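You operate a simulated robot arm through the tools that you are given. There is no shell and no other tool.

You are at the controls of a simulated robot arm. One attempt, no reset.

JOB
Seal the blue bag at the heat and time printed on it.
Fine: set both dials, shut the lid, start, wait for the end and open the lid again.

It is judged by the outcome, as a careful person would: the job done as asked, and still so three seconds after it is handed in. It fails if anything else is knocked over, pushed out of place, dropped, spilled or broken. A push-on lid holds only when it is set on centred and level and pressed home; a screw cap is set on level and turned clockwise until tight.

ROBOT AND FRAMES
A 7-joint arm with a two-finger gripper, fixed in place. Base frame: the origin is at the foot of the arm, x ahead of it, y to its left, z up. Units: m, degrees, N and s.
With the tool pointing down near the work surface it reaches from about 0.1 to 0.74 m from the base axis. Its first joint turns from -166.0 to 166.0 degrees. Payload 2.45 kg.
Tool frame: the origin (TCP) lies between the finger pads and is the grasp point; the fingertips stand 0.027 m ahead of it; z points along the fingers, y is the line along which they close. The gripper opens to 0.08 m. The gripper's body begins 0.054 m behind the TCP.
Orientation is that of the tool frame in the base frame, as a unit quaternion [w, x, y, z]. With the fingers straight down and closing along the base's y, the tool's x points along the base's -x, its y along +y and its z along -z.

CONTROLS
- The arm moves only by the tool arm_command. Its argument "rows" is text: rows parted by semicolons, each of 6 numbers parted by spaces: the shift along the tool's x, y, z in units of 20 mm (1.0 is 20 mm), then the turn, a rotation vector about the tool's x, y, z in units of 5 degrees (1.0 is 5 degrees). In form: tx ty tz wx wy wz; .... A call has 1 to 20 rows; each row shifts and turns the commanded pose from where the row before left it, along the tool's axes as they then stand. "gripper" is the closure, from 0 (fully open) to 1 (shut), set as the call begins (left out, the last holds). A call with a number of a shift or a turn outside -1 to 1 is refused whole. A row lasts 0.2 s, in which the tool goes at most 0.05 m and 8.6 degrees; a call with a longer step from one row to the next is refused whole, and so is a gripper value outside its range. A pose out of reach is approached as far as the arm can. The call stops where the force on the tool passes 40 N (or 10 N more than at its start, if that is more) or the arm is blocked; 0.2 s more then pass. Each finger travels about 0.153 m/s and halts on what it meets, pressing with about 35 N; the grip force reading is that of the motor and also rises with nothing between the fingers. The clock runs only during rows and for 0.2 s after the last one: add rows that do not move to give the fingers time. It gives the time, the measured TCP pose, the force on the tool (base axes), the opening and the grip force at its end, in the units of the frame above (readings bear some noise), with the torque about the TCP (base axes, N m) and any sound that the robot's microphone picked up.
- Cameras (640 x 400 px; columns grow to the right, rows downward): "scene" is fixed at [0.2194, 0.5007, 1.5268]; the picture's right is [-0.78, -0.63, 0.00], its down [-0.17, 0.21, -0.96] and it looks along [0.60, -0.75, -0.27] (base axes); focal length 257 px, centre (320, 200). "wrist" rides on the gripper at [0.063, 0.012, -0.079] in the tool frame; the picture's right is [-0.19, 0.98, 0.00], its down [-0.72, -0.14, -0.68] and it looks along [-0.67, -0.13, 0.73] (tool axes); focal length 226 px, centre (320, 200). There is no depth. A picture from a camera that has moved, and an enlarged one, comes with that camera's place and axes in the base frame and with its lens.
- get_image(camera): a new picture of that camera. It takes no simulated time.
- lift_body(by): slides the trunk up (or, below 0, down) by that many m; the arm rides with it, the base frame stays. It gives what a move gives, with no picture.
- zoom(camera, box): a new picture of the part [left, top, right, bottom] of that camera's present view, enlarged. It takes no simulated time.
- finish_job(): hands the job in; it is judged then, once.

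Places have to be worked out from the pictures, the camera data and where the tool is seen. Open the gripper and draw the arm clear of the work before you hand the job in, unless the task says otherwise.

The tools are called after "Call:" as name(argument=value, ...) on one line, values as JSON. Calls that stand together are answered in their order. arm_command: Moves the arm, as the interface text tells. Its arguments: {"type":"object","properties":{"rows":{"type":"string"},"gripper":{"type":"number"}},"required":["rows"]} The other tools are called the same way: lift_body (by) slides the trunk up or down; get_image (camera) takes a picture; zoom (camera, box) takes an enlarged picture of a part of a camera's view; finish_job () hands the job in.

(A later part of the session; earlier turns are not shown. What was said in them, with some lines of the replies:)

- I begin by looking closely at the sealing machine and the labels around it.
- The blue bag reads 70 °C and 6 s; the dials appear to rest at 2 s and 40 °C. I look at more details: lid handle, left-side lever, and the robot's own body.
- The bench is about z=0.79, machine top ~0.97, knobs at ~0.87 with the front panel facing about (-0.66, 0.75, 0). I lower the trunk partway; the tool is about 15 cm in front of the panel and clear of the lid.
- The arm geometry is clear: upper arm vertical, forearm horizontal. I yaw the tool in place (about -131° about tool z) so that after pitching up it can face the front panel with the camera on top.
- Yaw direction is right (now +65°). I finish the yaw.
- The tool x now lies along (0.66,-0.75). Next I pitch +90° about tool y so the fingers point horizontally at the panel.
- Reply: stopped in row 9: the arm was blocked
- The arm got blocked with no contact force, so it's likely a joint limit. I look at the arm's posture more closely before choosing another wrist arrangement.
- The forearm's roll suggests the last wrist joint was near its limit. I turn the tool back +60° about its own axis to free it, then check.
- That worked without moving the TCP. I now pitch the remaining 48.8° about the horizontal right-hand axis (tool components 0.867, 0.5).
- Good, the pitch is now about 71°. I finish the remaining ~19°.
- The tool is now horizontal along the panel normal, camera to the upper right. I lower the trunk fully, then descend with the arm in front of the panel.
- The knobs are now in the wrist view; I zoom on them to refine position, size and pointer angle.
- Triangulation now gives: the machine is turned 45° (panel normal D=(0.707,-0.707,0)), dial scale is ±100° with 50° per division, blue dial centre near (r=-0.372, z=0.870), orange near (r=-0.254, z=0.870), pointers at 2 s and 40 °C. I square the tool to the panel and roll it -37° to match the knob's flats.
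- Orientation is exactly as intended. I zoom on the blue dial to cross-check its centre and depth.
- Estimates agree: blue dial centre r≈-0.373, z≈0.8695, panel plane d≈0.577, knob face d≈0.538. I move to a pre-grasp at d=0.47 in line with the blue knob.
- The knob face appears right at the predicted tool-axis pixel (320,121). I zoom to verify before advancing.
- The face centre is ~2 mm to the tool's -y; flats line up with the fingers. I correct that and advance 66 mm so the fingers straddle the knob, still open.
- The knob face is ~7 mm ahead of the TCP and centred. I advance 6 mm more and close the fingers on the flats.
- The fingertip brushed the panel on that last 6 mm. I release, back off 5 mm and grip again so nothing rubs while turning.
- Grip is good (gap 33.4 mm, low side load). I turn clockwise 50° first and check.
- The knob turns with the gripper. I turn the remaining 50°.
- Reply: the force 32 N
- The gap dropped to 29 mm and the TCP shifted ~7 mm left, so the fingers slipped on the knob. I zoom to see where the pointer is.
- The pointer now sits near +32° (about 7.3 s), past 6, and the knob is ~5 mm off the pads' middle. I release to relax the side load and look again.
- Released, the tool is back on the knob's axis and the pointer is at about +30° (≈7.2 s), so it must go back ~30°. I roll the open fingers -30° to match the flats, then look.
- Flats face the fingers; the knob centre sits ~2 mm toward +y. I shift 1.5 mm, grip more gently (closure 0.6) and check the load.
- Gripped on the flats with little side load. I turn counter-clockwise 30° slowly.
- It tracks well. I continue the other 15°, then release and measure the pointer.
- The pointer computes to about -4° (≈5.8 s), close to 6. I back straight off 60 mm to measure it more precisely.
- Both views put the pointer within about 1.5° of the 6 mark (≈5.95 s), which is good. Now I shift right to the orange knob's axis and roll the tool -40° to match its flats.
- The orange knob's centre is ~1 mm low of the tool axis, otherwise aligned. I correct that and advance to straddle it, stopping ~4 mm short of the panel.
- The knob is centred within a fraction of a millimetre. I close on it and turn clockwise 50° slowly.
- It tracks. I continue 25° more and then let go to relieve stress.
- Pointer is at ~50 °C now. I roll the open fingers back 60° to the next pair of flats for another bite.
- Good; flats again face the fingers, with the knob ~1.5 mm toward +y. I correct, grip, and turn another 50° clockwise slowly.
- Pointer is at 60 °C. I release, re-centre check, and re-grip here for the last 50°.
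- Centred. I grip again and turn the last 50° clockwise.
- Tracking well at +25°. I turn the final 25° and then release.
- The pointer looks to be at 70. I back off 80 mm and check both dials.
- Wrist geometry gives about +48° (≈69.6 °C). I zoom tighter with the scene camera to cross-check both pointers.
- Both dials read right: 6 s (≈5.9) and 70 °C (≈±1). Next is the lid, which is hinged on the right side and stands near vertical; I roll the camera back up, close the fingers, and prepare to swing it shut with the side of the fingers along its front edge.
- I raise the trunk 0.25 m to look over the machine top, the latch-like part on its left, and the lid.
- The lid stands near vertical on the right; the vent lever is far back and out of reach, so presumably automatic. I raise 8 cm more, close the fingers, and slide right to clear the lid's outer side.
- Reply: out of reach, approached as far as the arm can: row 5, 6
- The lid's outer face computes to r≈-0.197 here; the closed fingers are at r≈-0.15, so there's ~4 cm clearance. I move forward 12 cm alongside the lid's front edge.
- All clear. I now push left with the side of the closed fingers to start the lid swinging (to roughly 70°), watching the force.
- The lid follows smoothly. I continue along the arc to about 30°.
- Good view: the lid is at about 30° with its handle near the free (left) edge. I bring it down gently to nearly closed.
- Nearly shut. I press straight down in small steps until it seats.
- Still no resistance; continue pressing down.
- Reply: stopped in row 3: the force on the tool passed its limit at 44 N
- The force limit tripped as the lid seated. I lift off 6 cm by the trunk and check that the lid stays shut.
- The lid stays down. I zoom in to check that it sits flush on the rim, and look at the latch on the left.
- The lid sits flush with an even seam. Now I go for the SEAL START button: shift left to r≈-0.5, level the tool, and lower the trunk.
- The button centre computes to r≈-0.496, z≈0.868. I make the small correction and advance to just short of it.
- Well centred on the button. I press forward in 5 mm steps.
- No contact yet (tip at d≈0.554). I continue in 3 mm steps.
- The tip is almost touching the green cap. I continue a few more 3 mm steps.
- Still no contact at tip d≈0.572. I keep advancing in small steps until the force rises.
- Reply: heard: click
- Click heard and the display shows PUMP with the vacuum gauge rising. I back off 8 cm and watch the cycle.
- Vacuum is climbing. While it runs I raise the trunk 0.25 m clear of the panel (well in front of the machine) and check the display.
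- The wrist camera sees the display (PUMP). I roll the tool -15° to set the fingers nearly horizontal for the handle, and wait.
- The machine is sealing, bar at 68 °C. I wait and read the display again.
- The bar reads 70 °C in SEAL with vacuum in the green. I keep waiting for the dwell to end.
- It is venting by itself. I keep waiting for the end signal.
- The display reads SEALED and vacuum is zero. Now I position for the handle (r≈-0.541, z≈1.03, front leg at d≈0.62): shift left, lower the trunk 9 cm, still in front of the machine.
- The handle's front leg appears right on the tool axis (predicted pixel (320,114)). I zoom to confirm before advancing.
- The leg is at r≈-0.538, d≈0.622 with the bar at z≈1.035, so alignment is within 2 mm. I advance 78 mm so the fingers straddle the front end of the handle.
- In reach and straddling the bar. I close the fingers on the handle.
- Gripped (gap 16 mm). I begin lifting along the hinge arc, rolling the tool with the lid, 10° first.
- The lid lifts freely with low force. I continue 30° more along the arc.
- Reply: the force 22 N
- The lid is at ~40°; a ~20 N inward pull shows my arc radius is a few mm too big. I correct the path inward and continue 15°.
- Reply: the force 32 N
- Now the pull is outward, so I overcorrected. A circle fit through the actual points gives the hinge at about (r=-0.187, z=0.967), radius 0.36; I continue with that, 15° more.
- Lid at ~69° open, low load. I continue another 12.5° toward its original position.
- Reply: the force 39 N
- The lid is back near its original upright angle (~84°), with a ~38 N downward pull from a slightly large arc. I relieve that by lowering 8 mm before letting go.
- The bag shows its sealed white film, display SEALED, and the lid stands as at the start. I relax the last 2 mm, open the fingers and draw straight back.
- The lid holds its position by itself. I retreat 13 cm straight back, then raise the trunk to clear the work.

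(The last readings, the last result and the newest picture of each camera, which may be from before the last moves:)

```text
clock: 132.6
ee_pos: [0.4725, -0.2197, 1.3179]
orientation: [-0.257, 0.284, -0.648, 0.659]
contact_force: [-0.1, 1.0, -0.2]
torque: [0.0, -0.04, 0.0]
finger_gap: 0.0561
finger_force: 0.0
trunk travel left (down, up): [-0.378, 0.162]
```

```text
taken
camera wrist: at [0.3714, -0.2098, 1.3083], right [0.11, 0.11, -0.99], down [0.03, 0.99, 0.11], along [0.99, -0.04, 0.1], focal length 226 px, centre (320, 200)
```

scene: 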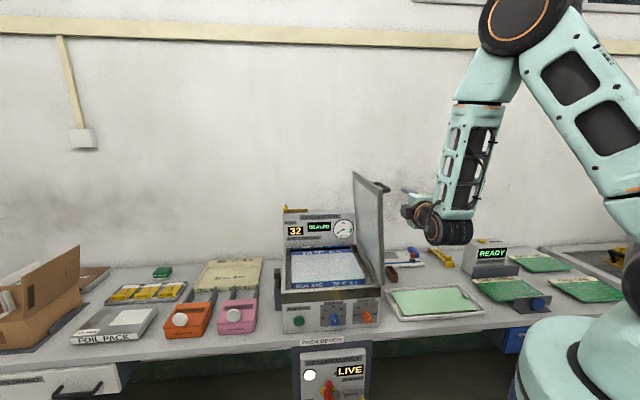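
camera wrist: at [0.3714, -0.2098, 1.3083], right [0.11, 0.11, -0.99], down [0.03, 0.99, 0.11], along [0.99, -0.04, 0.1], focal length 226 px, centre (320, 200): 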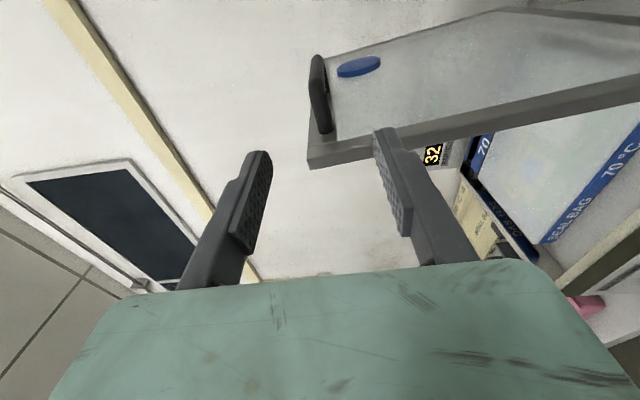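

Clear of the lid. I raise the trunk 0.15 m, fully open the gripper, and do a final check of the dials, display, bag and surroundings.

Call:
lift_body(by=0.15)

Call:
arm_command(rows="0 0 0 0 0 0;0 0 0 0 0 0;0 0 0 0 0 0", gripper=0)

Call:
get_image(camera="scene")

Call:
zoom(camera="scene", box=[265, 160, 405, 260])

Call:
zoom(camera="scene", box=[265, 245, 395, 335])

```text
clock: 134.3
ee_pos: [0.4738, -0.2213, 1.468]
orientation: [-0.256, 0.284, -0.647, 0.66]
contact_force: [-0.3, -0.1, -0.1]
torque: [0.0, -0.01, 0.01]
finger_gap: 0.056
finger_force: 0.1
trunk travel left (down, up): [-0.528, 0.012]
```

```text
clock: 135.1
ee_pos: [0.4733, -0.2208, 1.4677]
orientation: [-0.255, 0.284, -0.648, 0.659]
contact_force: [1.2, 0.3, -0.5]
torque: [-0.03, 0.05, -0.01]
finger_gap: 0.0796
finger_force: 0.0
trunk travel left (down, up): [-0.528, 0.012]
```

```text
taken
```

scene: 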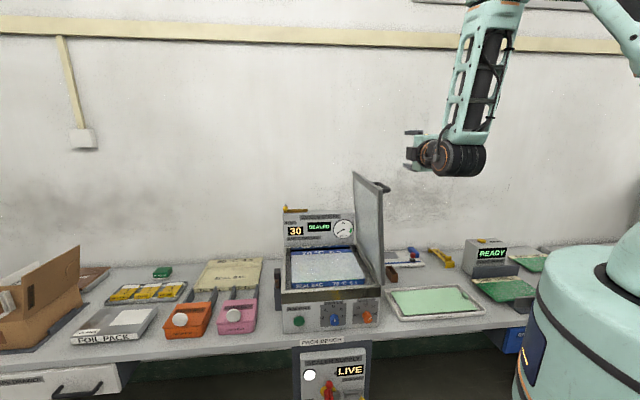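

```text
4.00 times, centred on (335, 210) of scene
camera zoom: at [0.2194, 0.5007, 1.5268], right [-0.78, -0.63, 0.0], down [-0.17, 0.21, -0.96], along [0.6, -0.75, -0.27], focal length 1027 px, centre (260, 160)
```

zoom: 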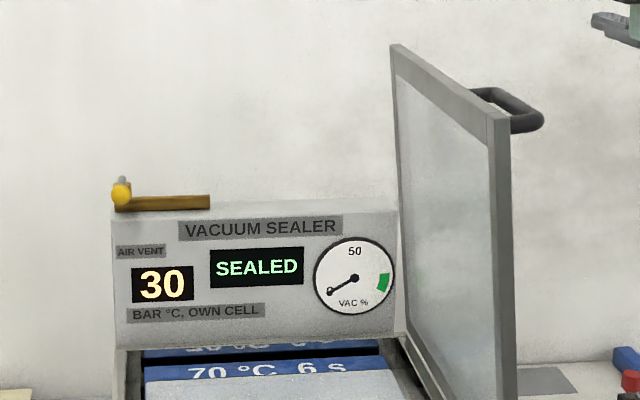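

```text
4.44 times, centred on (330, 290) of scene
camera zoom: at [0.2194, 0.5007, 1.5268], right [-0.78, -0.63, 0.0], down [-0.17, 0.21, -0.96], along [0.6, -0.75, -0.27], focal length 1141 px, centre (276, -200)
```

zoom: 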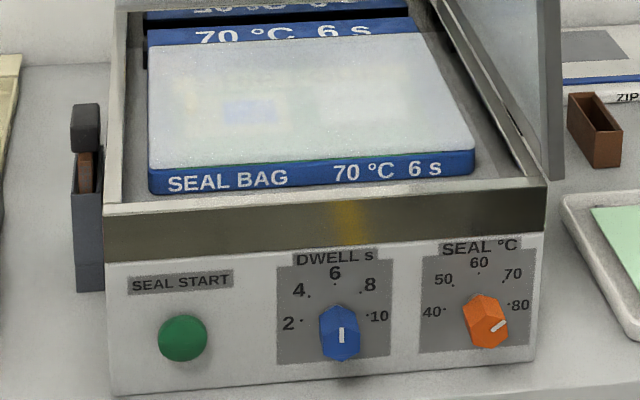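

All checks look right: the bag is sealed, the dials are at 6 s and 70 °C, and the display reads SEALED. The lid is standing open as it was at the start, nothing else has moved, and the arm is clear with the gripper open. I hand the job in.

Call:
finish_job()

```text
The job is handed in.
```

The blue bag is sealed at the settings printed on it, 70 °C for 6 s. The machine ran its full cycle and reads SEALED. The lid is open again, standing upright by itself, and the job is handed in.

- **Dials:** Time ended up within about 2° of the 6 s mark (roughly 5.9 s). Heat is within a couple of degrees of rotation of the 70 °C mark, and the machine's own readout showed 70 °C during sealing.
- **A slip on the time knob:** On the first turn the fingers slipped and the knob overshot to about 7 s. I turned it back to 6 s before starting the cycle.
- **After the cycle:** The machine vented by itself, so I did not touch the air vent lever. The seal bar had cooled to 30 °C by the last check.
- **Surroundings:** I saw nothing else moved, and the arm is clear of the work with the gripper open.
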